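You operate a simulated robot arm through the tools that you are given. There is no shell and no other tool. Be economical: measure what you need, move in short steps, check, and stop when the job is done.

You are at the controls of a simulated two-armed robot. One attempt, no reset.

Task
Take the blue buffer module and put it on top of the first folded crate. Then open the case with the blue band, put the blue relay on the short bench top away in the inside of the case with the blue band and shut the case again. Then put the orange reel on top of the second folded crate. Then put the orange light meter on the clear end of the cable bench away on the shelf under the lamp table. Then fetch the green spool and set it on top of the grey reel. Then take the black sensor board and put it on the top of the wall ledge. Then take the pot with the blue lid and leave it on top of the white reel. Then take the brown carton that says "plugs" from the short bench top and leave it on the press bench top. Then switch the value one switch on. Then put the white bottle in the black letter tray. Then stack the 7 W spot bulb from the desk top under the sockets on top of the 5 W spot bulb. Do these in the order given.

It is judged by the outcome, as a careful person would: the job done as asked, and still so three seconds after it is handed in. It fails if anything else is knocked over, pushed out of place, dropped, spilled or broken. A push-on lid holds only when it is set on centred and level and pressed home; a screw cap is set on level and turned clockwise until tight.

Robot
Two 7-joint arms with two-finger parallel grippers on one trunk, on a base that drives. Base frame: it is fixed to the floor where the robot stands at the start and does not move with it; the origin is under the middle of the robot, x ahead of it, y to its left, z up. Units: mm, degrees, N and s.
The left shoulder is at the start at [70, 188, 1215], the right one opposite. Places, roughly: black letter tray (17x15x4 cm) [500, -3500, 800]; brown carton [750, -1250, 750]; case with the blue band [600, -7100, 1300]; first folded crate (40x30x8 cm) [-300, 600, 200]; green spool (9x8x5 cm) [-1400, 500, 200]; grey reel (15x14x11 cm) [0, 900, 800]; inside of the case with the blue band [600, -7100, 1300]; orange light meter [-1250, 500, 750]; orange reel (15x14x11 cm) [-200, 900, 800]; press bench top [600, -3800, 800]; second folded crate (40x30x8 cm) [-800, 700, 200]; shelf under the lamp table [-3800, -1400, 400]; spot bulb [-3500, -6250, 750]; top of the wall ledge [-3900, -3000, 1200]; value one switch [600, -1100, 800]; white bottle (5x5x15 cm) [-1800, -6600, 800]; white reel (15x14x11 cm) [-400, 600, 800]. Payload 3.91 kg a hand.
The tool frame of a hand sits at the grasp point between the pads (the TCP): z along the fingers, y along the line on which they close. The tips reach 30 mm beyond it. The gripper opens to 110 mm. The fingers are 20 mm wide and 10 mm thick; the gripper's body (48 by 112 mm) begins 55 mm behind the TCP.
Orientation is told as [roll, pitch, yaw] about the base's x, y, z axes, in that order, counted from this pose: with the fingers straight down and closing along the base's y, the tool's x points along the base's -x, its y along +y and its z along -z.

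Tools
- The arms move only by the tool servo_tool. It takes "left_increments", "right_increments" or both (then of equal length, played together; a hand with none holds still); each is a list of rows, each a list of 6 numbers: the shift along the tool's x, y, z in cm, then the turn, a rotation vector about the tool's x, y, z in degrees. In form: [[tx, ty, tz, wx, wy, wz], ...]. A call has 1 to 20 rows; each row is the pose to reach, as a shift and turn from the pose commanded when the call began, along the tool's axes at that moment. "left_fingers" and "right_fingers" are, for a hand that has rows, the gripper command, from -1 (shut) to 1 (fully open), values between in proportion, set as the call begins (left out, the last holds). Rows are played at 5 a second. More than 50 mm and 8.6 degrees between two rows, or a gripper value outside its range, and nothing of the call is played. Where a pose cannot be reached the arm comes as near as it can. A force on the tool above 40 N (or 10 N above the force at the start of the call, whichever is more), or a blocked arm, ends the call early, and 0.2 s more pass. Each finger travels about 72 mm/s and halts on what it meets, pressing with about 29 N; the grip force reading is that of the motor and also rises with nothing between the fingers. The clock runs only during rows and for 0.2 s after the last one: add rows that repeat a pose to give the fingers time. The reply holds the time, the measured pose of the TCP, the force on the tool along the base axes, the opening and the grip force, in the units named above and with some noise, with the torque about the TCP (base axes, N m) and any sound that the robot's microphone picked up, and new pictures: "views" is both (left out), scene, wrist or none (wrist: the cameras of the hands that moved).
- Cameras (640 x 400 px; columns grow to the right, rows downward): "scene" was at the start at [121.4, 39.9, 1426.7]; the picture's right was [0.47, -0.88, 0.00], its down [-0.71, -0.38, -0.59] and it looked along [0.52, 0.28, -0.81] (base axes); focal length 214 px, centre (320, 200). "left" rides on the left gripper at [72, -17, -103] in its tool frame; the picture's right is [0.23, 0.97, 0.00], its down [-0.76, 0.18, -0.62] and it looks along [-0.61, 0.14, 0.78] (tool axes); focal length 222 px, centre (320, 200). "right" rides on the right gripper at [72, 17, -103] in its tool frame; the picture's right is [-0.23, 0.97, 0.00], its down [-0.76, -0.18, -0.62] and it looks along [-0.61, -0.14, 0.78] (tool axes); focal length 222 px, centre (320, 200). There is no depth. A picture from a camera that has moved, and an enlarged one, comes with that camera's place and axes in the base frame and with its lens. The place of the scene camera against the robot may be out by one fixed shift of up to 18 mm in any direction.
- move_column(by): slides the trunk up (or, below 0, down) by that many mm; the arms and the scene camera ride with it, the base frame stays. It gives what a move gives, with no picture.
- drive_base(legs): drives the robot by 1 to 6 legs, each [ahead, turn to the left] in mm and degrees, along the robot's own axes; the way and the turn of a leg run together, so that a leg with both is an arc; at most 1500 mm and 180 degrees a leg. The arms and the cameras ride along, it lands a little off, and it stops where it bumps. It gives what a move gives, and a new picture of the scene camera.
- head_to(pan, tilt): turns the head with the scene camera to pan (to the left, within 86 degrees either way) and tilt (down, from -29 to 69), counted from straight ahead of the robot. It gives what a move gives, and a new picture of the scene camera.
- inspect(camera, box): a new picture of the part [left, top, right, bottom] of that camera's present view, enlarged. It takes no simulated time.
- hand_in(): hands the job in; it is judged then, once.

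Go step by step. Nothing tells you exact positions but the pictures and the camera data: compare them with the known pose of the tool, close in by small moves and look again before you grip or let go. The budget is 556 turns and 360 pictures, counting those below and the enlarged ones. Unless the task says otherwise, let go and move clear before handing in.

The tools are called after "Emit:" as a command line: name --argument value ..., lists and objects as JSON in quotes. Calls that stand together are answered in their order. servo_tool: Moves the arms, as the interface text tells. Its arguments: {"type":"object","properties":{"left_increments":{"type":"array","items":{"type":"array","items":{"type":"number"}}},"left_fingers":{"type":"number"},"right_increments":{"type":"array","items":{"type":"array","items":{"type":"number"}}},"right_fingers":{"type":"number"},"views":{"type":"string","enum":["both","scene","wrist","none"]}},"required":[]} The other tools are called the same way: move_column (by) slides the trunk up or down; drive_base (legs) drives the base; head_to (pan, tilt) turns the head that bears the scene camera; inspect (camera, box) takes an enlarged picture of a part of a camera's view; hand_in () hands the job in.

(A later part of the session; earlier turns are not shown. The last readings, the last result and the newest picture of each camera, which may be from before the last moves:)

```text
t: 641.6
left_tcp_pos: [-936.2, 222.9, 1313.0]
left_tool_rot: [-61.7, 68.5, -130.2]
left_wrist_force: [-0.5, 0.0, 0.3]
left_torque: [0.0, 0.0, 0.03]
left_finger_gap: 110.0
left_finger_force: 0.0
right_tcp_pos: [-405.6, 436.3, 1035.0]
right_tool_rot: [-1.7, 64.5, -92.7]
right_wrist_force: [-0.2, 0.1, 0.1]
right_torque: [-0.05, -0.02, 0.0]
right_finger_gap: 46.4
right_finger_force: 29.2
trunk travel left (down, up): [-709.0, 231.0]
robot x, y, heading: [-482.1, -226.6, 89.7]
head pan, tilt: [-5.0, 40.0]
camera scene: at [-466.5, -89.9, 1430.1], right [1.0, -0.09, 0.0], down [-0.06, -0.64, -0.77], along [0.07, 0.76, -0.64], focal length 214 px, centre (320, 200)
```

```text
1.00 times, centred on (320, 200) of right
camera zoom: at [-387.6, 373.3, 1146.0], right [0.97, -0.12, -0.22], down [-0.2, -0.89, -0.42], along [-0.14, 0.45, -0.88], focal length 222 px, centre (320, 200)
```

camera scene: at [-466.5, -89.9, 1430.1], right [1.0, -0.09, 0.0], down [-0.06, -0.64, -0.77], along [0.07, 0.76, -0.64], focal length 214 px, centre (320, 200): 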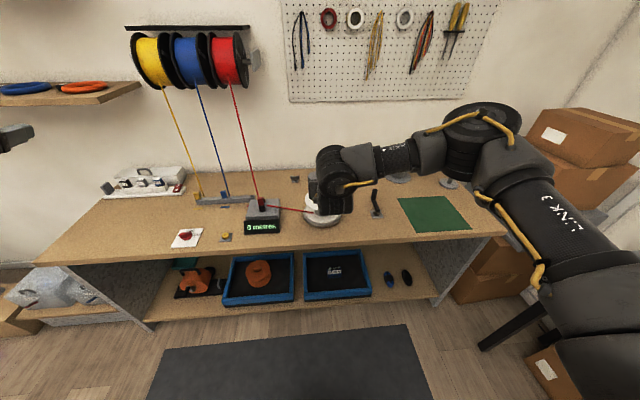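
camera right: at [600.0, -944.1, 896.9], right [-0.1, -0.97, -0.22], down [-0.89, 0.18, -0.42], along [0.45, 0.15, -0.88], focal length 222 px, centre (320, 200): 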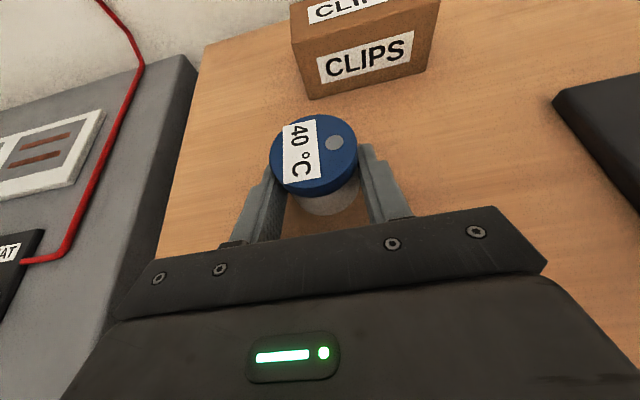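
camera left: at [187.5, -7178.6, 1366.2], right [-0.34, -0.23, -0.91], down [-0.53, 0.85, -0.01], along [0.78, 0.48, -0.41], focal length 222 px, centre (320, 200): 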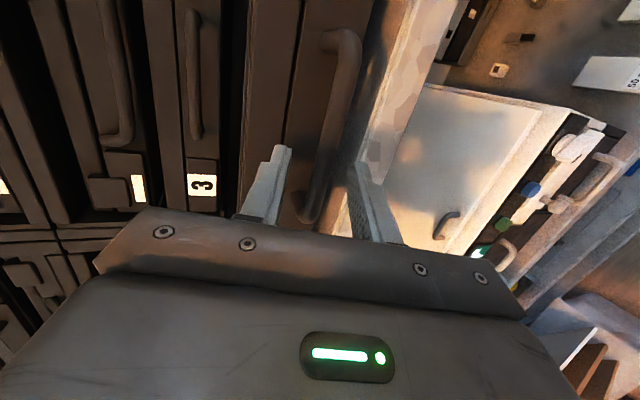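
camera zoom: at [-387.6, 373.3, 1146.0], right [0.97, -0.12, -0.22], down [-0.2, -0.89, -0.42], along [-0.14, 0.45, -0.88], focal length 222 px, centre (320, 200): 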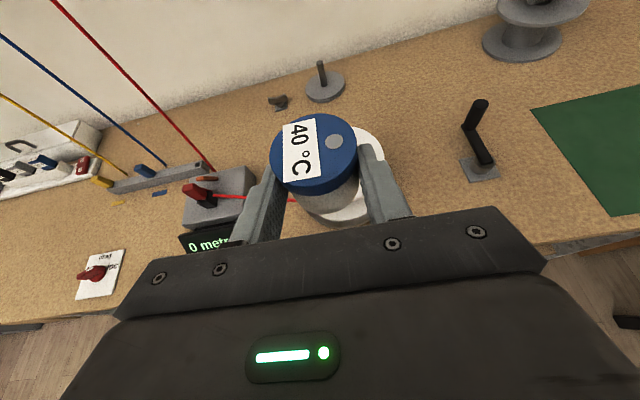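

The pot hides the reel; turn aside a little to measure the reel precisely.

Emit:
drive_base --legs '[[0, -16]]'

Emit:
inspect --camera "scene" --box '[220, 150, 360, 250]'

Emit:
inspect --camera "right" --box '[0, 0, 640, 400]'

```text
t: 642.9
left_tcp_pos: [-793.1, 330.5, 1313.2]
left_tool_rot: [-61.3, 68.6, -146.0]
left_wrist_force: [0.1, -0.3, -2.3]
left_torque: [0.11, 0.01, -0.03]
left_finger_gap: 110.2
left_finger_force: 0.0
right_tcp_pos: [-225.8, 390.8, 1037.1]
right_tool_rot: [-1.7, 64.5, -108.6]
right_wrist_force: [0.9, 0.1, -1.9]
right_torque: [-0.01, 0.0, 0.03]
right_finger_gap: 46.7
right_finger_force: 29.1
trunk travel left (down, up): [-709.0, 231.0]
robot x, y, heading: [-479.6, -232.7, 74.4]
head pan, tilt: [-5.0, 40.0]
camera scene: at [-430.2, -97.6, 1430.2], right [0.93, -0.36, 0.0], down [-0.23, -0.6, -0.77], along [0.28, 0.71, -0.64], focal length 214 px, centre (320, 200)
```

scene: 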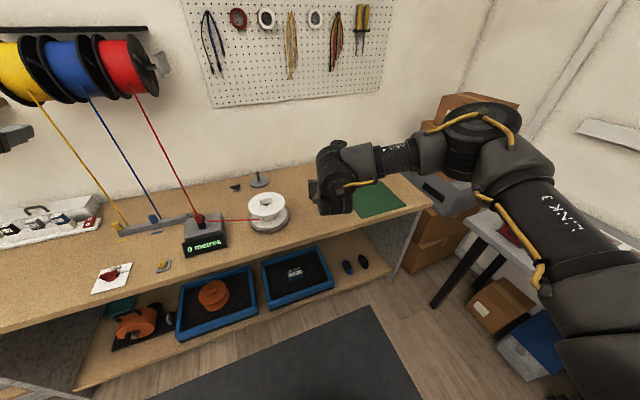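

```text
4.00 times, centred on (290, 200) of scene
camera zoom: at [-430.2, -97.6, 1430.2], right [0.93, -0.36, 0.0], down [-0.23, -0.6, -0.77], along [0.28, 0.71, -0.64], focal length 858 px, centre (440, 200)
```

zoom: 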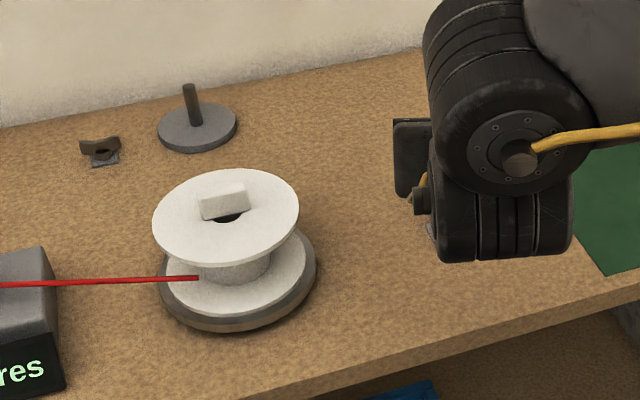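

```text
1.00 times, centred on (320, 200) of right
camera zoom: at [-225.3, 324.4, 1146.3], right [0.9, -0.38, -0.22], down [-0.44, -0.8, -0.42], along [-0.01, 0.47, -0.88], focal length 222 px, centre (320, 200)
```

zoom: 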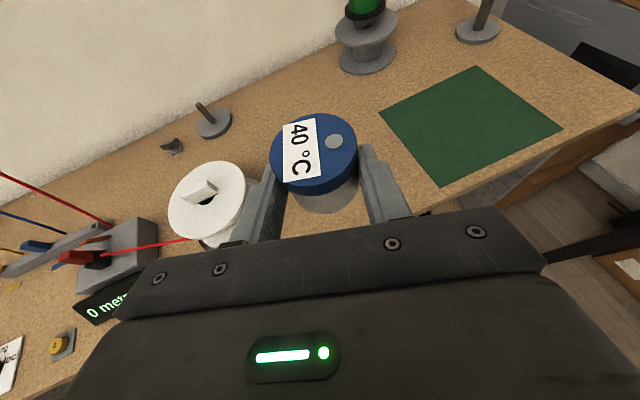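

Reel's top flange is centred near [-400, 580], its tab at y≈592. I'll stand the pot flat on the flange just in front of the tab, pot centre ≈ [-400, 545].

Emit:
drive_base --legs '[[0, 15.5], [85, 0]]'

Emit:
move_column --by -100

Emit:
inspect --camera "right" --box '[160, 60, 480, 260]'

Emit:
inspect --camera "scene" --box '[260, 140, 420, 260]'

```text
t: 644.9
left_tcp_pos: [-932.8, 305.2, 1314.4]
left_tool_rot: [-61.7, 69.0, -130.5]
left_wrist_force: [0.5, 0.4, -0.6]
left_torque: [0.0, 0.01, -0.01]
left_finger_gap: 110.0
left_finger_force: 0.1
right_tcp_pos: [-403.3, 517.1, 1038.6]
right_tool_rot: [-1.7, 64.7, -92.9]
right_wrist_force: [0.9, -0.6, -1.2]
right_torque: [0.01, 0.02, 0.02]
right_finger_gap: 46.7
right_finger_force: 29.0
trunk travel left (down, up): [-709.0, 231.0]
robot x, y, heading: [-480.3, -144.9, 89.6]
head pan, tilt: [-5.0, 40.0]
camera scene: at [-465.7, -9.9, 1430.7], right [1.0, -0.1, 0.0], down [-0.06, -0.64, -0.77], along [0.07, 0.76, -0.64], focal length 214 px, centre (320, 200)
```

scene: 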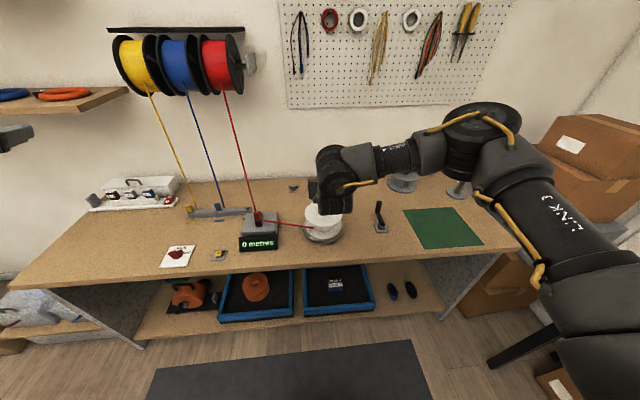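

```text
t: 646.2
left_tcp_pos: [-933.5, 309.4, 1214.0]
left_tool_rot: [-61.3, 68.7, -130.3]
left_wrist_force: [-0.2, -0.7, -0.1]
left_torque: [-0.05, -0.01, -0.04]
left_finger_gap: 110.0
left_finger_force: 0.1
right_tcp_pos: [-401.5, 519.8, 936.8]
right_tool_rot: [-1.8, 64.5, -93.1]
right_wrist_force: [0.4, 0.0, -0.8]
right_torque: [0.03, 0.02, 0.0]
right_finger_gap: 46.5
right_finger_force: 29.3
trunk travel left (down, up): [-609.0, 331.0]
robot x, y, heading: [-481.6, -145.2, 89.6]
head pan, tilt: [-5.0, 40.0]
```

```text
2.00 times, centred on (320, 160) of right
camera zoom: at [-383.7, 456.7, 1046.6], right [0.97, -0.12, -0.22], down [-0.21, -0.89, -0.42], along [-0.14, 0.45, -0.88], focal length 444 px, centre (320, 280)
```

zoom: 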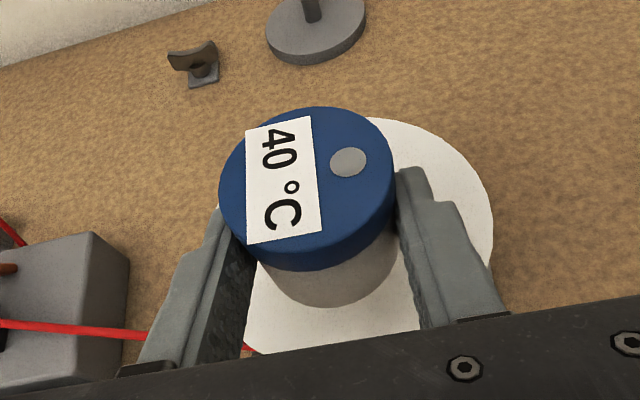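

```text
3.33 times, centred on (340, 200) of scene
camera zoom: at [-464.8, -6.3, 1330.2], right [1.0, -0.1, 0.0], down [-0.06, -0.64, -0.77], along [0.07, 0.76, -0.64], focal length 715 px, centre (253, 200)
```

zoom: 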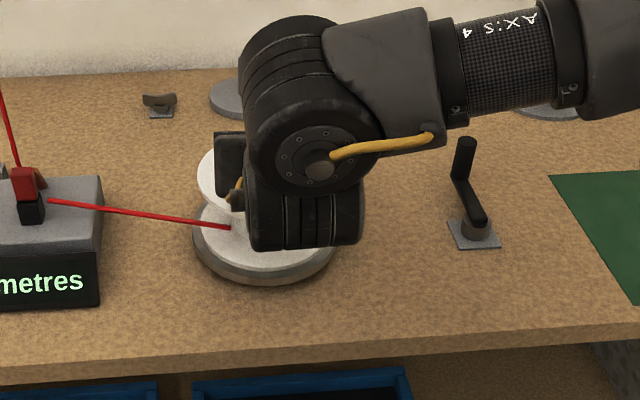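

Emit:
servo_tool --right_increments '[[-0.9, 0, 0.6, 0, 0, 0], [-1.8, 0, 1.2, 0, 0, 0], [-2.7, 0, 1.8, 0, 0, 0], [-3.4, 0, 2.1, 0, 0, 0], [-3.8, 0, 2.3, 0, 0, 0], [-4.2, 0, 2.5, 0, 0, 0], [-4.6, 0, 2.7, 0, 0, 0], [-5, 0, 2.9, 0, 0, 0], [-5.4, 0, 3, 0, 0, 0], [-5.8, 0, 3.2, 0, 0, 0], [-6.2, 0, 3.4, 0, 0, 0]]' --views "wrist"

```text
t: 648.3
left_tcp_pos: [-933.7, 307.6, 1215.0]
left_tool_rot: [-61.5, 68.9, -130.5]
left_wrist_force: [0.5, 0.0, -0.1]
left_torque: [0.0, -0.02, 0.0]
left_finger_gap: 109.9
left_finger_force: 0.1
right_tcp_pos: [-402.2, 525.7, 882.8]
right_tool_rot: [-2.5, 65.5, -94.0]
right_wrist_force: [-0.1, -3.1, 13.8]
right_torque: [0.15, -0.29, 0.0]
right_finger_gap: 44.9
right_finger_force: 29.0
trunk travel left (down, up): [-609.0, 331.0]
robot x, y, heading: [-476.8, -147.2, 89.3]
head pan, tilt: [-5.0, 40.0]
stopped in row 10 (right hand): the force on the tool passed its limit (the readings are from after the stop); the commanded pose is now the measured one
camera right: at [-384.3, 460.5, 990.8], right [0.97, -0.12, -0.22], down [-0.21, -0.88, -0.43], along [-0.14, 0.47, -0.87], focal length 222 px, centre (320, 200)
```

right: 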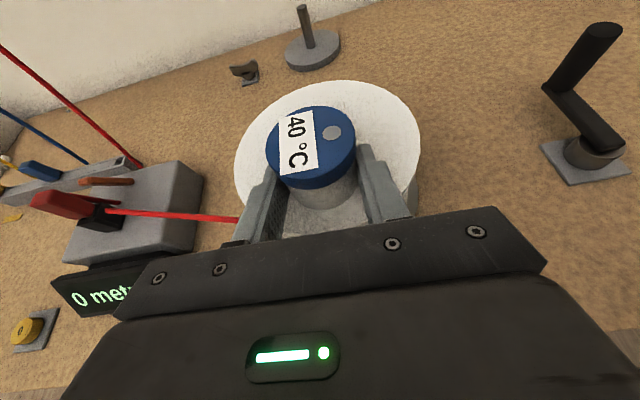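

On the flange. Relieve pressure slightly, release, and look.

Emit:
servo_tool --right_increments '[[0.1, 0, 0, 0, 0, 0], [0.2, 0, -0.1, 0, 0, 0], [0.2, 0, -0.1, 0, 0, 0]]' --views "none"

Emit:
servo_tool --right_increments '[[0, 0, 0, 0, 0, 0], [0, 0, 0, 0, 0, 0], [0, 0, 0, 0, 0, 0]]' --right_fingers 0.5 --views "wrist"

```text
t: 649.1
left_tcp_pos: [-932.6, 307.2, 1213.0]
left_tool_rot: [-61.3, 68.8, -130.2]
left_wrist_force: [0.1, -0.6, 0.1]
left_torque: [-0.02, 0.01, 0.0]
left_finger_gap: 109.8
left_finger_force: 0.0
right_tcp_pos: [-403.2, 525.7, 881.2]
right_tool_rot: [-2.1, 65.3, -93.5]
right_wrist_force: [-0.8, 2.7, 10.7]
right_torque: [0.19, -0.21, 0.03]
right_finger_gap: 44.8
right_finger_force: 29.1
trunk travel left (down, up): [-609.0, 331.0]
robot x, y, heading: [-481.8, -146.0, 89.3]
head pan, tilt: [-5.0, 40.0]
```

```text
t: 649.9
left_tcp_pos: [-933.8, 306.4, 1213.6]
left_tool_rot: [-61.3, 68.8, -130.3]
left_wrist_force: [0.2, -0.2, -0.8]
left_torque: [0.04, 0.02, -0.02]
left_finger_gap: 109.9
left_finger_force: 0.1
right_tcp_pos: [-403.6, 525.1, 881.3]
right_tool_rot: [-2.0, 65.3, -93.5]
right_wrist_force: [-3.3, 0.1, 8.1]
right_torque: [0.21, -0.33, 0.16]
right_finger_gap: 80.4
right_finger_force: 0.2
trunk travel left (down, up): [-609.0, 331.0]
robot x, y, heading: [-476.5, -144.8, 89.5]
head pan, tilt: [-5.0, 40.0]
camera right: at [-384.7, 460.3, 991.6], right [0.97, -0.12, -0.22], down [-0.21, -0.88, -0.43], along [-0.14, 0.46, -0.88], focal length 222 px, centre (320, 200)
```

right: 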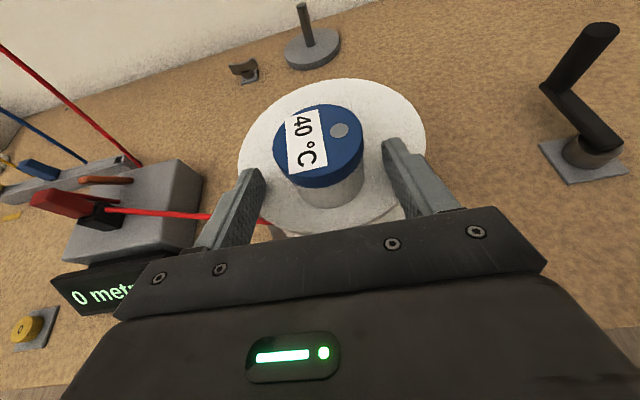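

Emit:
servo_tool --right_increments '[[0.4, 0, -0.2, 0, 0, 0], [0.4, 0, -2, 0, 0, 0], [0.4, 0, -5, 0, 0, 0], [0.4, 0, -9, 0, 0, 0], [2, 0, -13, 0, 0, 0], [4, 0, -15, 0, 0, 0]]' --views "wrist"

Emit:
drive_base --legs '[[-250, 0]]'

Emit:
inspect --camera "scene" --box '[230, 120, 390, 240]'

```text
t: 651.3
left_tcp_pos: [-932.7, 308.7, 1215.1]
left_tool_rot: [-61.4, 68.8, -130.4]
left_wrist_force: [0.1, -0.2, 0.4]
left_torque: [0.0, 0.01, -0.01]
left_finger_gap: 110.1
left_finger_force: 0.0
right_tcp_pos: [-403.0, 405.2, 980.2]
right_tool_rot: [-2.2, 65.4, -93.7]
right_wrist_force: [0.8, -0.3, -0.2]
right_torque: [0.03, -0.01, -0.03]
right_finger_gap: 82.4
right_finger_force: 0.1
trunk travel left (down, up): [-609.0, 331.0]
robot x, y, heading: [-480.3, -147.4, 89.2]
head pan, tilt: [-5.0, 40.0]
camera right: at [-385.0, 340.6, 1089.9], right [0.97, -0.12, -0.22], down [-0.21, -0.88, -0.43], along [-0.14, 0.46, -0.88], focal length 222 px, centre (320, 200)
```

right: 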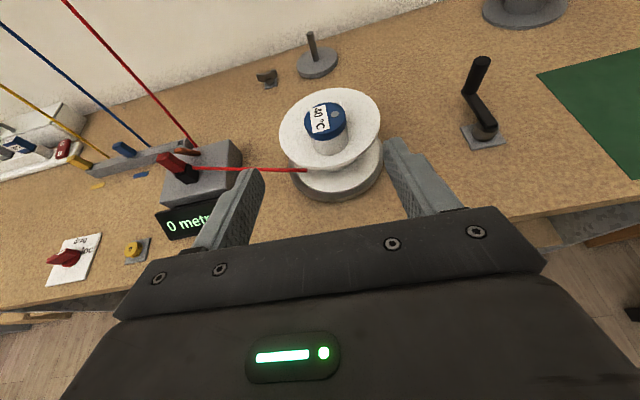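

```text
t: 653.1
left_tcp_pos: [-937.1, 62.0, 1214.0]
left_tool_rot: [-61.3, 68.7, -130.1]
left_wrist_force: [0.4, 0.1, -0.6]
left_torque: [0.01, -0.01, 0.0]
left_finger_gap: 110.1
left_finger_force: 0.1
right_tcp_pos: [-407.3, 160.8, 980.3]
right_tool_rot: [-2.2, 65.3, -93.3]
right_wrist_force: [0.9, -0.5, -0.2]
right_torque: [0.0, 0.0, -0.02]
right_finger_gap: 82.3
right_finger_force: 0.1
trunk travel left (down, up): [-609.0, 331.0]
robot x, y, heading: [-480.1, -390.0, 89.7]
head pan, tilt: [-5.0, 40.0]
camera scene: at [-467.2, -251.6, 1330.2], right [1.0, -0.09, 0.0], down [-0.06, -0.64, -0.77], along [0.07, 0.76, -0.64], focal length 214 px, centre (320, 200)
```

scene: 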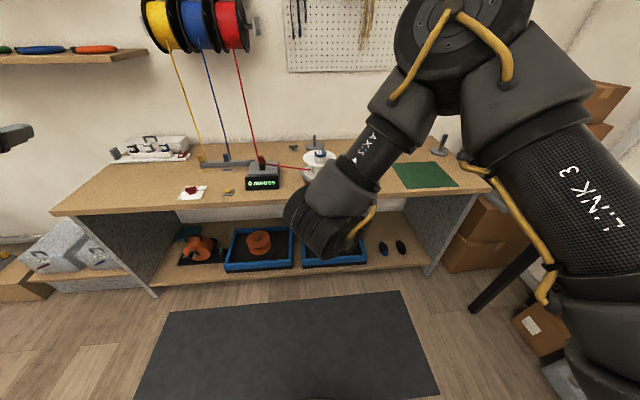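

```text
3.33 times, centred on (310, 180) of scene
camera zoom: at [-467.2, -251.6, 1330.2], right [1.0, -0.09, 0.0], down [-0.06, -0.64, -0.77], along [0.07, 0.76, -0.64], focal length 715 px, centre (353, 267)
```

zoom: 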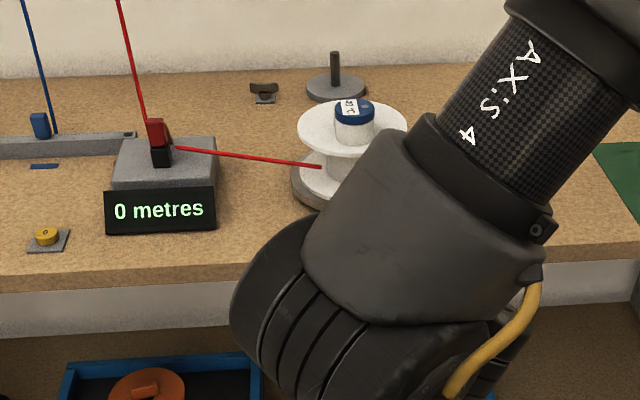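

The pot stands on the white reel. Next the PLUGS carton at the far right of the short bench. I'll steepen the hand and drive there.

Emit:
servo_tool --right_increments '[[0, 0, 0, 0, -8, 0], [0, 0, 0, 0, -16, 0], [0, 0, 0, 0, -24, 0], [0, 0, 0, 0, -30, 0], [0, 0, 0, 0, -30, 0]]' --right_fingers 1 --views "none"

Emit:
drive_base --legs '[[0, -158], [1030, 0], [0, 68.5]]'

Emit:
move_column --by 120

Emit:
head_to --pan -5 --tilt 32

```text
t: 654.3
left_tcp_pos: [-937.3, 61.1, 1212.6]
left_tool_rot: [-61.3, 68.8, -130.0]
left_wrist_force: [0.1, 0.0, -0.1]
left_torque: [0.02, 0.01, 0.01]
left_finger_gap: 110.3
left_finger_force: 0.0
right_tcp_pos: [-409.1, 160.7, 979.6]
right_tool_rot: [-1.2, 35.2, -92.1]
right_wrist_force: [0.0, 0.0, -0.5]
right_torque: [0.03, -0.01, 0.01]
right_finger_gap: 110.1
right_finger_force: 0.2
trunk travel left (down, up): [-609.0, 331.0]
robot x, y, heading: [-482.2, -388.4, 89.7]
head pan, tilt: [-5.0, 40.0]
```

```text
t: 669.1
left_tcp_pos: [383.0, -893.4, 1212.5]
left_tool_rot: [-60.9, 68.9, 142.2]
left_wrist_force: [0.7, 0.2, 0.0]
left_torque: [-0.01, 0.0, 0.0]
left_finger_gap: 110.0
left_finger_force: 0.1
right_tcp_pos: [496.5, -1421.8, 979.9]
right_tool_rot: [-1.1, 35.4, 179.4]
right_wrist_force: [-0.5, 0.4, -0.6]
right_torque: [0.02, -0.02, -0.01]
right_finger_gap: 110.1
right_finger_force: 0.1
trunk travel left (down, up): [-609.0, 331.0]
robot x, y, heading: [-53.6, -1362.8, 1.2]
head pan, tilt: [-5.0, 40.0]
camera scene: at [84.3, -1360.9, 1330.2], right [-0.07, -1.0, 0.0], down [-0.64, 0.04, -0.77], along [0.76, -0.05, -0.64], focal length 214 px, centre (320, 200)
```

scene: 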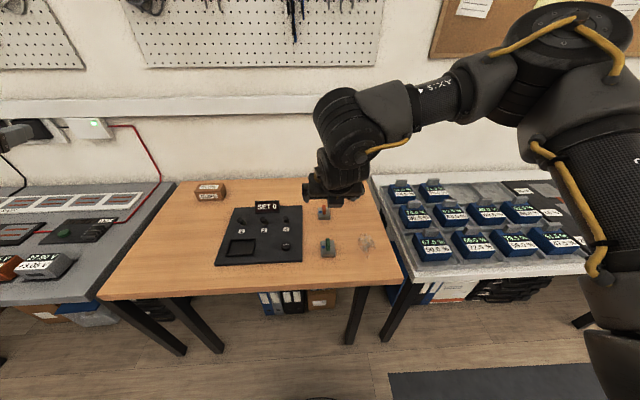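

```text
t: 670.6
left_tcp_pos: [384.8, -895.3, 1332.8]
left_tool_rot: [-60.8, 68.8, 142.2]
left_wrist_force: [-0.2, 0.0, 0.4]
left_torque: [0.01, -0.01, -0.01]
left_finger_gap: 109.9
left_finger_force: 0.0
right_tcp_pos: [496.5, -1422.0, 1099.2]
right_tool_rot: [-1.1, 35.2, 179.4]
right_wrist_force: [-1.2, 0.3, 0.4]
right_torque: [0.04, -0.04, 0.01]
right_finger_gap: 110.0
right_finger_force: 0.1
trunk travel left (down, up): [-729.0, 211.0]
robot x, y, heading: [-56.6, -1361.8, 1.4]
head pan, tilt: [-5.0, 40.0]
```

```text
t: 671.3
left_tcp_pos: [383.6, -894.2, 1333.0]
left_tool_rot: [-60.8, 68.9, 142.2]
left_wrist_force: [0.3, -0.2, -0.4]
left_torque: [-0.02, -0.02, 0.0]
left_finger_gap: 109.8
left_finger_force: 0.1
right_tcp_pos: [495.9, -1421.4, 1099.8]
right_tool_rot: [-1.0, 35.3, 179.4]
right_wrist_force: [-0.3, 0.2, -0.2]
right_torque: [-0.01, 0.02, 0.01]
right_finger_gap: 110.1
right_finger_force: 0.1
trunk travel left (down, up): [-729.0, 211.0]
robot x, y, heading: [-58.3, -1361.2, 1.3]
head pan, tilt: [-5.0, 32.0]
camera scene: at [89.6, -1361.4, 1462.3], right [-0.07, -1.0, 0.0], down [-0.53, 0.03, -0.85], along [0.85, -0.06, -0.53], focal length 214 px, centre (320, 200)
```

scene: 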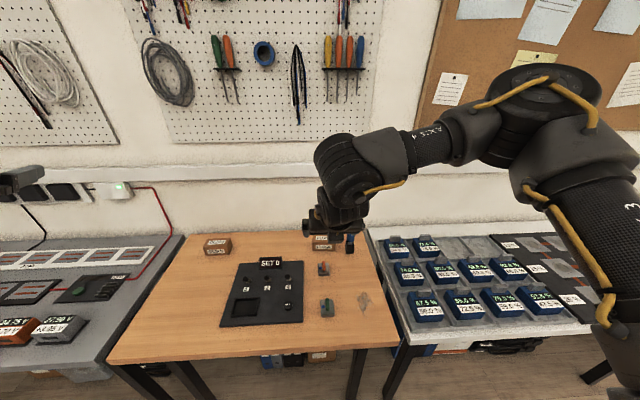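

Emit:
servo_tool --right_increments '[[2.5, 0, 1.8, 0, 0, 0], [5, 0, 3.5, 0, 0, 0], [7.5, 0, 5.2, 0, 0, 0], [9.8, 0, 6.9, 0, 0, 0], [9.8, 0, 6.9, 0, 0, 0]]' --views "none"

Emit:
drive_base --legs '[[0, -1], [140, 0]]'

Emit:
move_column --by -130

Emit:
inspect --camera "right" --box '[0, 0, 640, 400]'

```text
t: 672.5
left_tcp_pos: [383.5, -893.8, 1332.7]
left_tool_rot: [-60.8, 69.0, 142.0]
left_wrist_force: [0.4, 0.3, -0.2]
left_torque: [-0.02, -0.01, 0.04]
left_finger_gap: 110.1
left_finger_force: 0.1
right_tcp_pos: [617.2, -1423.3, 1101.3]
right_tool_rot: [-1.1, 35.3, 179.5]
right_wrist_force: [-0.5, -0.1, 1.1]
right_torque: [-0.01, 0.0, 0.0]
right_finger_gap: 110.1
right_finger_force: 0.0
trunk travel left (down, up): [-729.0, 211.0]
robot x, y, heading: [-60.9, -1360.5, 1.2]
head pan, tilt: [-5.0, 32.0]
```

```text
t: 674.2
left_tcp_pos: [527.2, -900.2, 1333.8]
left_tool_rot: [-61.0, 69.1, 141.1]
left_wrist_force: [1.1, 0.2, 0.0]
left_torque: [0.01, 0.02, -0.03]
left_finger_gap: 110.0
left_finger_force: 0.1
right_tcp_pos: [752.1, -1432.5, 1101.4]
right_tool_rot: [-1.2, 35.3, 178.5]
right_wrist_force: [0.7, -0.8, -0.2]
right_torque: [-0.01, -0.02, 0.01]
right_finger_gap: 110.0
right_finger_force: 0.1
trunk travel left (down, up): [-729.0, 211.0]
robot x, y, heading: [83.3, -1360.6, 0.6]
head pan, tilt: [-5.0, 32.0]
camera scene: at [225.7, -1363.4, 1462.6], right [-0.08, -1.0, 0.0], down [-0.53, 0.04, -0.85], along [0.85, -0.07, -0.53], focal length 214 px, centre (320, 200)
```

scene: 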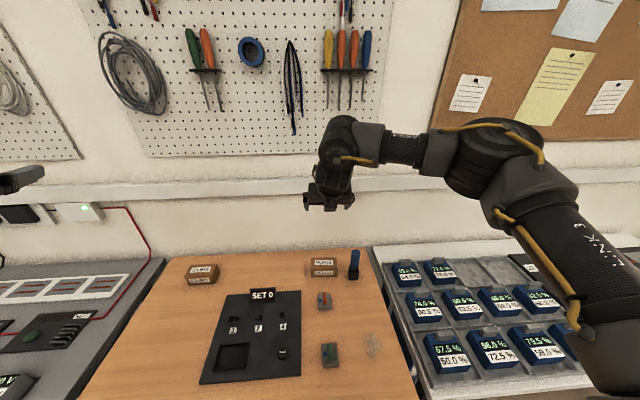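

```text
t: 675.8
left_tcp_pos: [529.4, -899.9, 1203.3]
left_tool_rot: [-60.9, 68.9, 141.3]
left_wrist_force: [-0.2, 0.0, -0.5]
left_torque: [0.02, -0.03, 0.02]
left_finger_gap: 110.1
left_finger_force: 0.0
right_tcp_pos: [753.3, -1432.0, 970.0]
right_tool_rot: [-1.2, 35.3, 178.7]
right_wrist_force: [0.3, 0.0, 0.0]
right_torque: [0.01, 0.01, 0.0]
right_finger_gap: 110.0
right_finger_force: 0.0
trunk travel left (down, up): [-599.0, 341.0]
robot x, y, heading: [84.0, -1358.3, 0.6]
head pan, tilt: [-5.0, 32.0]
```

```text
1.00 times, centred on (320, 200) of right
camera zoom: at [753.7, -1452.3, 1097.1], right [-0.2, -0.97, -0.15], down [-0.98, 0.19, 0.07], along [-0.04, 0.16, -0.99], focal length 222 px, centre (320, 200)
```

zoom: 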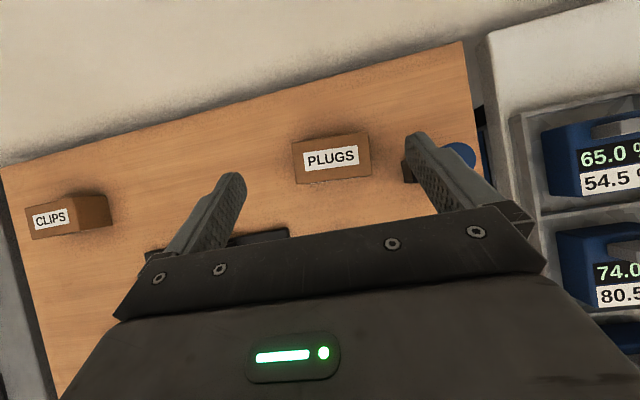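

Emit:
servo_tool --right_increments '[[1, 0, 0.7, -1.1, 0, 1.6], [2, 0, 1.4, -2.2, 0, 3.2], [2.9, 0, 2, -3.3, 0, 4.7], [2.9, 0, 2, -3.3, 0, 4.7]]' --views "none"

Emit:
move_column --by -110

Emit:
inspect --camera "right" --box '[0, 0, 640, 400]'

```text
t: 676.8
left_tcp_pos: [527.1, -900.0, 1203.2]
left_tool_rot: [-60.9, 68.8, 141.3]
left_wrist_force: [-0.4, -0.1, -0.5]
left_torque: [-0.01, 0.0, 0.0]
left_finger_gap: 110.1
left_finger_force: 0.1
right_tcp_pos: [790.0, -1432.7, 969.5]
right_tool_rot: [-1.2, 35.2, 172.8]
right_wrist_force: [0.6, 0.9, 0.7]
right_torque: [-0.03, -0.01, -0.01]
right_finger_gap: 109.9
right_finger_force: 0.1
trunk travel left (down, up): [-599.0, 341.0]
robot x, y, heading: [78.0, -1360.5, 0.6]
head pan, tilt: [-5.0, 32.0]
```

```text
t: 678.2
left_tcp_pos: [528.2, -900.0, 1091.9]
left_tool_rot: [-60.8, 68.8, 141.3]
left_wrist_force: [-1.0, -0.3, 0.2]
left_torque: [-0.05, 0.01, -0.01]
left_finger_gap: 109.9
left_finger_force: 0.0
right_tcp_pos: [789.9, -1433.7, 860.0]
right_tool_rot: [-1.1, 35.3, 172.8]
right_wrist_force: [0.2, -1.1, 0.2]
right_torque: [0.01, 0.03, -0.01]
right_finger_gap: 110.0
right_finger_force: 0.0
trunk travel left (down, up): [-489.0, 451.0]
robot x, y, heading: [80.2, -1358.8, 0.2]
head pan, tilt: [-5.0, 32.0]
```

```text
1.00 times, centred on (320, 200) of right
camera zoom: at [788.4, -1451.6, 987.2], right [-0.29, -0.94, -0.15], down [-0.96, 0.29, 0.07], along [-0.03, 0.16, -0.99], focal length 222 px, centre (320, 200)
```

zoom: 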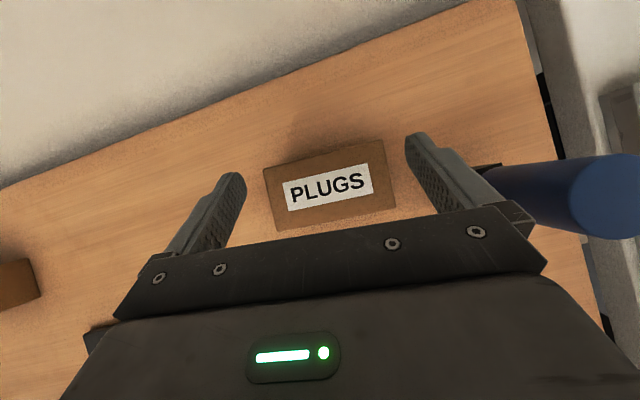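

Emit:
move_column --by -55

Emit:
inspect --camera "right" --box '[160, 80, 480, 280]'

```text
t: 679.1
left_tcp_pos: [528.7, -900.0, 1037.8]
left_tool_rot: [-60.7, 68.9, 141.2]
left_wrist_force: [-0.4, 0.5, -0.1]
left_torque: [-0.01, -0.04, 0.0]
left_finger_gap: 109.8
left_finger_force: 0.1
right_tcp_pos: [789.4, -1430.5, 805.3]
right_tool_rot: [-1.2, 35.1, 172.8]
right_wrist_force: [0.1, -0.6, -0.4]
right_torque: [0.02, 0.05, -0.01]
right_finger_gap: 109.9
right_finger_force: 0.0
trunk travel left (down, up): [-434.0, 506.0]
robot x, y, heading: [79.5, -1362.0, 0.5]
head pan, tilt: [-5.0, 32.0]
```

```text
2.00 times, centred on (320, 180) of right
camera zoom: at [788.3, -1451.6, 932.2], right [-0.29, -0.94, -0.15], down [-0.96, 0.29, 0.07], along [-0.03, 0.16, -0.99], focal length 444 px, centre (320, 240)
```

zoom: 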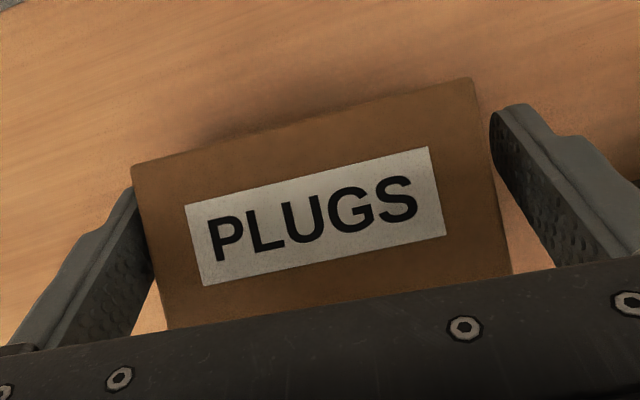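

Emit:
servo_tool --right_increments '[[0, -0.4, 0, 0, 0, 0], [-0.3, -0.4, 0.5, 0, 0, 0], [-0.6, -0.4, 0.9, 0, 0, 0], [-0.6, -0.4, 0.9, 0, 0, 0]]' --views "none"

Emit:
servo_tool --right_increments '[[0, 0, 0, 0, 0, 0], [0, 0, 0, 0, 0, 0], [0, 0, 0, 0, 0, 0]]' --right_fingers -1 --views "none"

Emit:
move_column --by 150

Emit:
inspect --camera "right" --box '[0, 0, 640, 400]'

```text
t: 680.1
left_tcp_pos: [528.7, -899.6, 1038.2]
left_tool_rot: [-60.7, 68.8, 141.3]
left_wrist_force: [0.8, -1.0, 0.3]
left_torque: [0.01, -0.03, 0.0]
left_finger_gap: 109.9
left_finger_force: 0.0
right_tcp_pos: [790.1, -1427.4, 794.8]
right_tool_rot: [-1.2, 35.2, 172.9]
right_wrist_force: [-1.0, 0.7, 0.0]
right_torque: [0.02, 0.0, 0.03]
right_finger_gap: 110.0
right_finger_force: 0.0
trunk travel left (down, up): [-434.0, 506.0]
robot x, y, heading: [79.2, -1359.7, 0.3]
head pan, tilt: [-5.0, 32.0]
```

```text
t: 681.0
left_tcp_pos: [528.9, -899.2, 1037.9]
left_tool_rot: [-60.8, 68.9, 141.3]
left_wrist_force: [0.0, 0.9, -1.1]
left_torque: [-0.02, 0.01, 0.0]
left_finger_gap: 109.9
left_finger_force: 0.0
right_tcp_pos: [790.4, -1427.4, 793.8]
right_tool_rot: [-1.1, 35.2, 172.7]
right_wrist_force: [-0.1, -0.2, -0.8]
right_torque: [-0.06, 0.0, 0.02]
right_finger_gap: 100.1
right_finger_force: 28.4
trunk travel left (down, up): [-434.0, 506.0]
robot x, y, heading: [81.7, -1359.3, 0.3]
head pan, tilt: [-5.0, 32.0]
```

```text
t: 682.7
left_tcp_pos: [529.0, -900.6, 1187.6]
left_tool_rot: [-60.7, 69.0, 141.3]
left_wrist_force: [0.3, 0.4, -0.8]
left_torque: [-0.02, 0.03, -0.01]
left_finger_gap: 110.0
left_finger_force: 0.0
right_tcp_pos: [790.0, -1427.1, 944.3]
right_tool_rot: [-1.1, 35.1, 172.8]
right_wrist_force: [-0.1, -0.4, -1.7]
right_torque: [-0.01, 0.01, -0.02]
right_finger_gap: 100.2
right_finger_force: 29.0
trunk travel left (down, up): [-584.0, 356.0]
robot x, y, heading: [81.8, -1358.7, 0.4]
head pan, tilt: [-5.0, 32.0]
```

```text
1.00 times, centred on (320, 200) of right
camera zoom: at [789.5, -1447.2, 1070.7], right [-0.29, -0.94, -0.15], down [-0.96, 0.29, 0.07], along [-0.03, 0.16, -0.99], focal length 222 px, centre (320, 200)
```

zoom: 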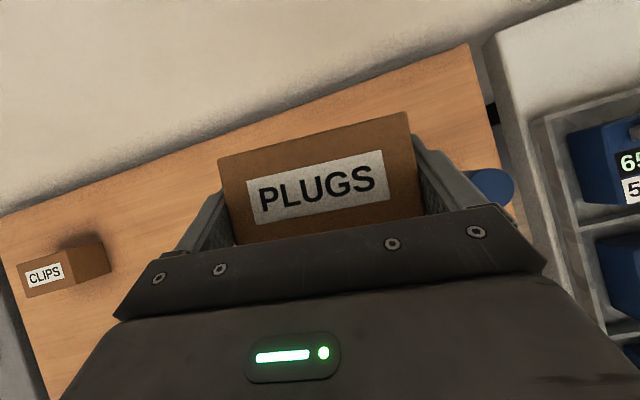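

Carton held. Drive along to the press bench.

Emit:
move_column --by 120

Emit:
drive_base --legs '[[-400, 0], [0, -90], [1200, 0], [1150, 0], [0, 90]]'

Emit:
head_to --pan -5 --tilt 35

```text
t: 684.2
left_tcp_pos: [530.2, -901.1, 1307.2]
left_tool_rot: [-60.7, 68.9, 141.3]
left_wrist_force: [0.2, 0.0, -0.2]
left_torque: [0.0, -0.03, 0.01]
left_finger_gap: 110.0
left_finger_force: 0.0
right_tcp_pos: [790.5, -1427.7, 1064.6]
right_tool_rot: [-1.2, 35.1, 172.8]
right_wrist_force: [0.5, -0.1, -1.6]
right_torque: [0.01, -0.02, 0.0]
right_finger_gap: 99.9
right_finger_force: 28.9
trunk travel left (down, up): [-704.0, 236.0]
robot x, y, heading: [83.4, -1359.3, 0.2]
head pan, tilt: [-5.0, 32.0]
```

```text
t: 705.5
left_tcp_pos: [139.9, -3294.2, 1306.6]
left_tool_rot: [-60.3, 69.1, 139.7]
left_wrist_force: [-0.8, 1.8, -0.2]
left_torque: [0.02, -0.02, -0.01]
left_finger_gap: 109.9
left_finger_force: 0.0
right_tcp_pos: [381.1, -3833.5, 1064.3]
right_tool_rot: [-1.1, 35.2, 170.6]
right_wrist_force: [-0.7, 0.3, -2.2]
right_torque: [-0.03, 0.0, 0.03]
right_finger_gap: 99.8
right_finger_force: 29.1
trunk travel left (down, up): [-704.0, 236.0]
robot x, y, heading: [-323.7, -3738.5, -1.8]
head pan, tilt: [-5.0, 32.0]
camera scene: at [-179.5, -3746.1, 1437.3], right [-0.12, -0.99, 0.0], down [-0.53, 0.06, -0.85], along [0.84, -0.1, -0.53], focal length 214 px, centre (320, 200)
```

scene: 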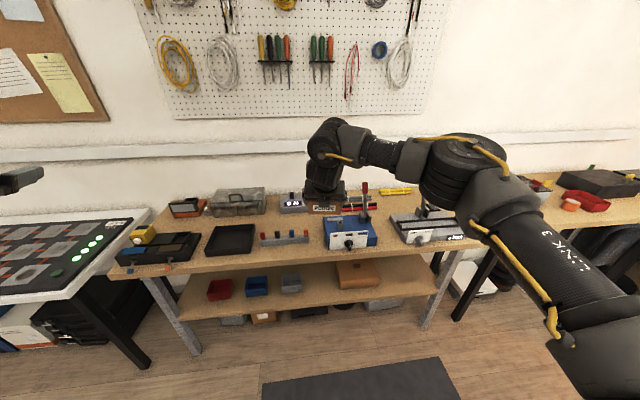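

```text
t: 706.2
left_tcp_pos: [139.4, -3294.3, 1307.2]
left_tool_rot: [-60.2, 69.2, 139.8]
left_wrist_force: [-0.3, -0.4, 0.1]
left_torque: [0.04, -0.02, -0.02]
left_finger_gap: 110.1
left_finger_force: 0.2
right_tcp_pos: [381.5, -3833.2, 1064.2]
right_tool_rot: [-1.1, 35.2, 170.6]
right_wrist_force: [-0.9, -0.4, -1.0]
right_torque: [0.01, 0.02, -0.01]
right_finger_gap: 99.5
right_finger_force: 28.3
trunk travel left (down, up): [-704.0, 236.0]
robot x, y, heading: [-320.1, -3738.9, -2.0]
head pan, tilt: [-5.0, 35.0]
camera scene: at [-180.7, -3745.6, 1432.8], right [-0.12, -0.99, 0.0], down [-0.57, 0.07, -0.82], along [0.81, -0.1, -0.57], focal length 214 px, centre (320, 200)
```

scene: 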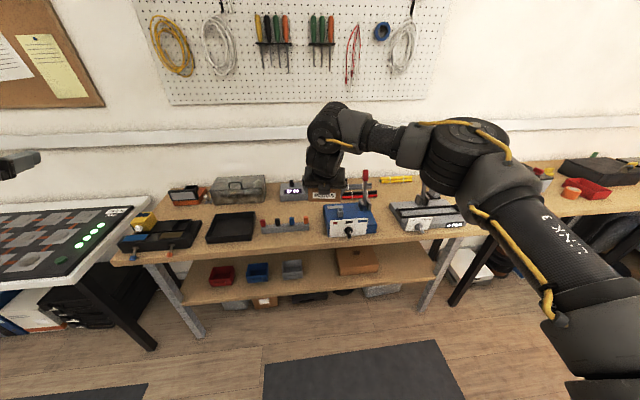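

Emit:
inspect --camera "scene" --box '[110, 160, 490, 290]'

Emit:
inspect --camera "right" --box '[0, 0, 640, 400]'

```text
1.68 times, centred on (300, 225) of scene
camera zoom: at [-180.7, -3745.6, 1432.8], right [-0.12, -0.99, 0.0], down [-0.57, 0.07, -0.82], along [0.81, -0.1, -0.57], focal length 361 px, centre (354, 158)
```

zoom: 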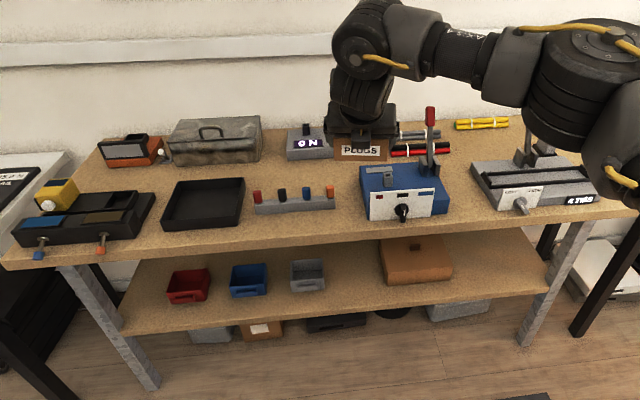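

```text
1.00 times, centred on (320, 200) of right
camera zoom: at [379.1, -3852.1, 1190.9], right [-0.33, -0.93, -0.15], down [-0.94, 0.32, 0.07], along [-0.02, 0.16, -0.99], focal length 222 px, centre (320, 200)
```

zoom: 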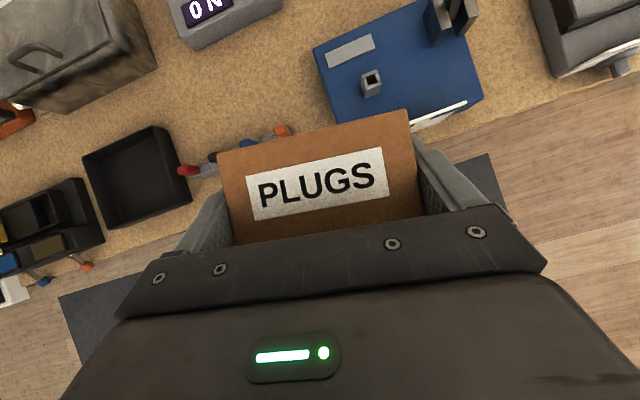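

There's a free area on the bench top behind the knob block, near [630, −3680]. Move the carton there.

Emit:
drive_base --legs '[[0, 34], [292, 0], [0, -32]]'

Emit:
inspect --camera "right" --box '[0, 0, 640, 400]'

```text
t: 711.4
left_tcp_pos: [375.0, -3123.7, 1304.4]
left_tool_rot: [-59.7, 69.1, 142.3]
left_wrist_force: [-0.3, 0.3, -0.4]
left_torque: [-0.01, 0.02, 0.01]
left_finger_gap: 110.1
left_finger_force: 0.0
right_tcp_pos: [632.9, -3655.5, 1064.2]
right_tool_rot: [-1.2, 35.1, 172.3]
right_wrist_force: [-0.9, 0.1, -0.8]
right_torque: [0.03, -0.02, 0.01]
right_finger_gap: 99.7
right_finger_force: 29.1
trunk travel left (down, up): [-704.0, 236.0]
robot x, y, heading: [-77.2, -3584.6, 0.1]
head pan, tilt: [-5.0, 35.0]
camera scene: at [69.2, -3586.5, 1432.5], right [-0.09, -1.0, 0.0], down [-0.57, 0.05, -0.82], along [0.82, -0.07, -0.57], focal length 214 px, centre (320, 200)
```

scene: 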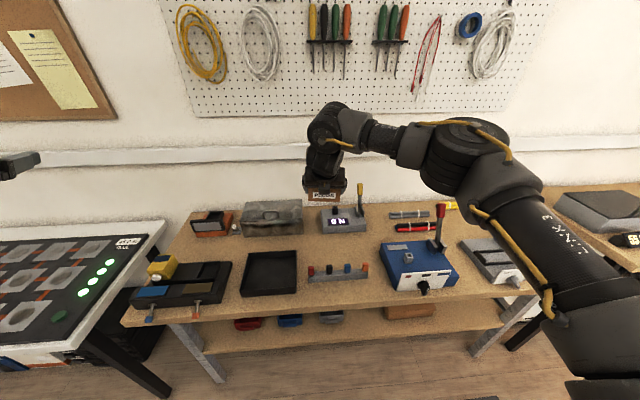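

```text
1.00 times, centred on (320, 200) of right
camera zoom: at [632.0, -3675.1, 1190.6], right [-0.3, -0.94, -0.15], down [-0.95, 0.29, 0.07], along [-0.03, 0.16, -0.99], focal length 222 px, centre (320, 200)
```

zoom: 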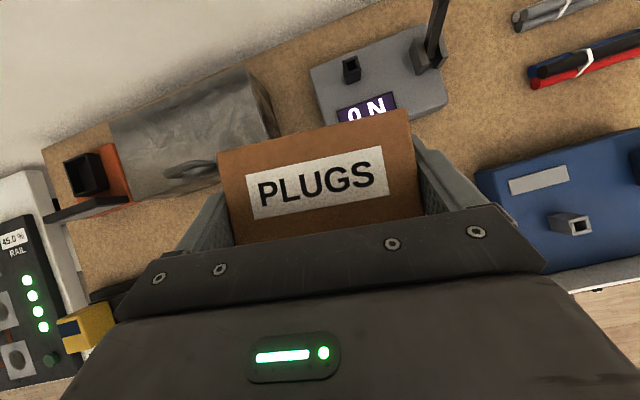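

Emit:
servo_tool --right_increments '[[0.5, 1.8, 0.4, 0, 0, 0], [1, 3.5, 0.7, 0, 0, 0], [1, 3.5, 0.7, 0, 0, 0]]' --views "none"

Emit:
move_column --by -170

Emit:
inspect --camera "right" --box '[0, 0, 640, 400]'

Emit:
inspect --camera "scene" --box '[230, 120, 430, 260]'

```text
t: 712.2
left_tcp_pos: [374.7, -3122.7, 1304.2]
left_tool_rot: [-59.5, 69.1, 142.4]
left_wrist_force: [-0.5, -0.1, -0.2]
left_torque: [0.01, 0.0, 0.02]
left_finger_gap: 109.8
left_finger_force: 0.1
right_tcp_pos: [641.0, -3690.1, 1064.0]
right_tool_rot: [-1.1, 35.1, 172.5]
right_wrist_force: [-1.0, 0.7, -0.8]
right_torque: [0.02, 0.0, -0.04]
right_finger_gap: 100.1
right_finger_force: 28.4
trunk travel left (down, up): [-704.0, 236.0]
robot x, y, heading: [-72.4, -3583.2, -0.1]
head pan, tilt: [-5.0, 35.0]
```

```text
t: 714.1
left_tcp_pos: [375.4, -3124.7, 1135.9]
left_tool_rot: [-59.8, 69.1, 142.3]
left_wrist_force: [0.4, -0.4, -0.3]
left_torque: [-0.04, 0.01, 0.02]
left_finger_gap: 110.0
left_finger_force: 0.1
right_tcp_pos: [640.6, -3692.8, 894.6]
right_tool_rot: [-1.2, 35.1, 172.3]
right_wrist_force: [0.2, -0.1, -0.6]
right_torque: [-0.01, -0.06, 0.02]
right_finger_gap: 99.8
right_finger_force: 28.9
trunk travel left (down, up): [-534.0, 406.0]
robot x, y, heading: [-77.7, -3583.9, -0.1]
head pan, tilt: [-5.0, 35.0]
```

```text
1.00 times, centred on (320, 200) of right
camera zoom: at [639.4, -3711.1, 1020.7], right [-0.3, -0.94, -0.15], down [-0.95, 0.29, 0.07], along [-0.03, 0.16, -0.99], focal length 222 px, centre (320, 200)
```

zoom: 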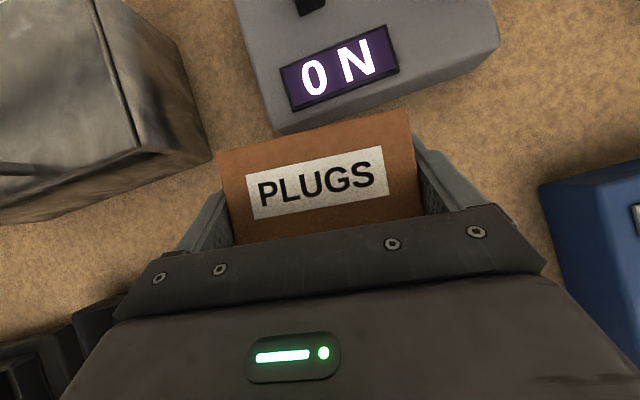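

```text
2.86 times, centred on (330, 190) of scene
camera zoom: at [68.9, -3586.3, 1262.8], right [-0.09, -1.0, 0.0], down [-0.57, 0.05, -0.82], along [0.82, -0.07, -0.57], focal length 613 px, centre (291, 229)
```

zoom: 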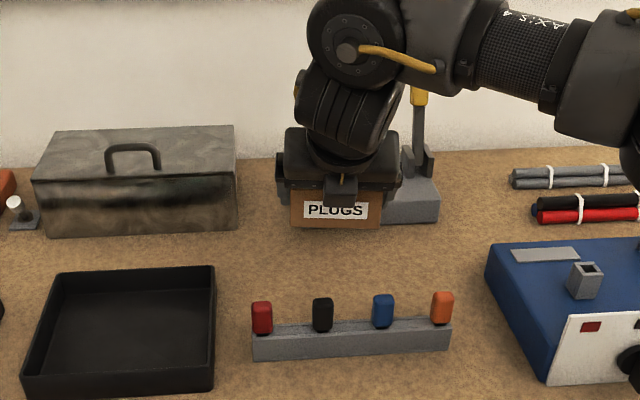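

Emit:
move_column --by -82

Emit:
servo_tool --right_increments '[[-0.3, 0, 0.4, 0, 0, 0], [-0.6, 0, 0.8, 0, 0, 0], [-0.9, 0, 1.2, 0, 0, 0], [-1.1, 0, 1.6, 0, 0, 0], [-1.4, 0, 2, 0, 0, 0], [-1.7, 0, 2.4, 0, 0, 0]]' --views "wrist"

```text
t: 715.1
left_tcp_pos: [373.6, -3123.2, 1061.6]
left_tool_rot: [-59.9, 69.1, 142.1]
left_wrist_force: [0.1, -0.8, 0.5]
left_torque: [0.0, 0.0, 0.02]
left_finger_gap: 110.2
left_finger_force: 0.1
right_tcp_pos: [643.1, -3690.6, 829.8]
right_tool_rot: [-1.5, 36.6, 172.0]
right_wrist_force: [-5.6, 2.5, 17.2]
right_torque: [-0.84, 0.57, -0.3]
right_finger_gap: 100.0
right_finger_force: 28.3
trunk travel left (down, up): [-459.0, 481.0]
robot x, y, heading: [-77.0, -3583.4, 0.2]
head pan, tilt: [-5.0, 35.0]
stopped: the force on the tool passed its limit (the readings are from after the stop); the commanded pose is now the measured one
```

```text
t: 715.6
left_tcp_pos: [373.0, -3123.5, 1061.0]
left_tool_rot: [-59.8, 69.1, 142.1]
left_wrist_force: [0.1, -0.7, 0.6]
left_torque: [0.02, -0.04, -0.01]
left_finger_gap: 109.9
left_finger_force: 0.0
right_tcp_pos: [645.0, -3690.9, 830.2]
right_tool_rot: [-1.7, 37.2, 172.1]
right_wrist_force: [-1.9, 0.6, 17.4]
right_torque: [-0.85, 0.55, -0.06]
right_finger_gap: 100.0
right_finger_force: 29.0
trunk travel left (down, up): [-459.0, 481.0]
robot x, y, heading: [-78.7, -3581.8, -0.0]
head pan, tilt: [-5.0, 35.0]
stopped in row 2 (right hand): the force on the tool passed its limit (the readings are from after the stop); the commanded pose is now the measured one
camera right: at [639.1, -3711.2, 957.5], right [-0.3, -0.94, -0.16], down [-0.95, 0.3, 0.04], along [0.01, 0.16, -0.99], focal length 222 px, centre (320, 200)
```

right: 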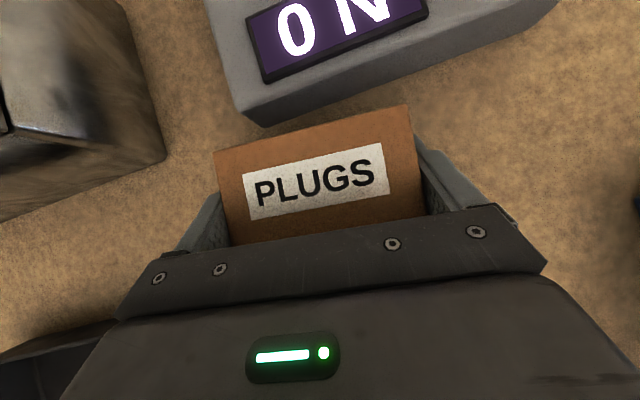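

Emit:
inspect --camera "scene" --box '[230, 120, 430, 260]'

```text
2.86 times, centred on (330, 190) of scene
camera zoom: at [66.9, -3585.9, 1187.7], right [-0.09, -1.0, 0.0], down [-0.57, 0.05, -0.82], along [0.82, -0.07, -0.57], focal length 613 px, centre (291, 229)
```

zoom: 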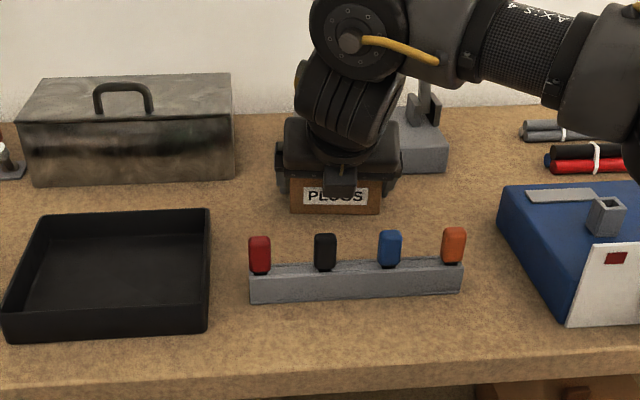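

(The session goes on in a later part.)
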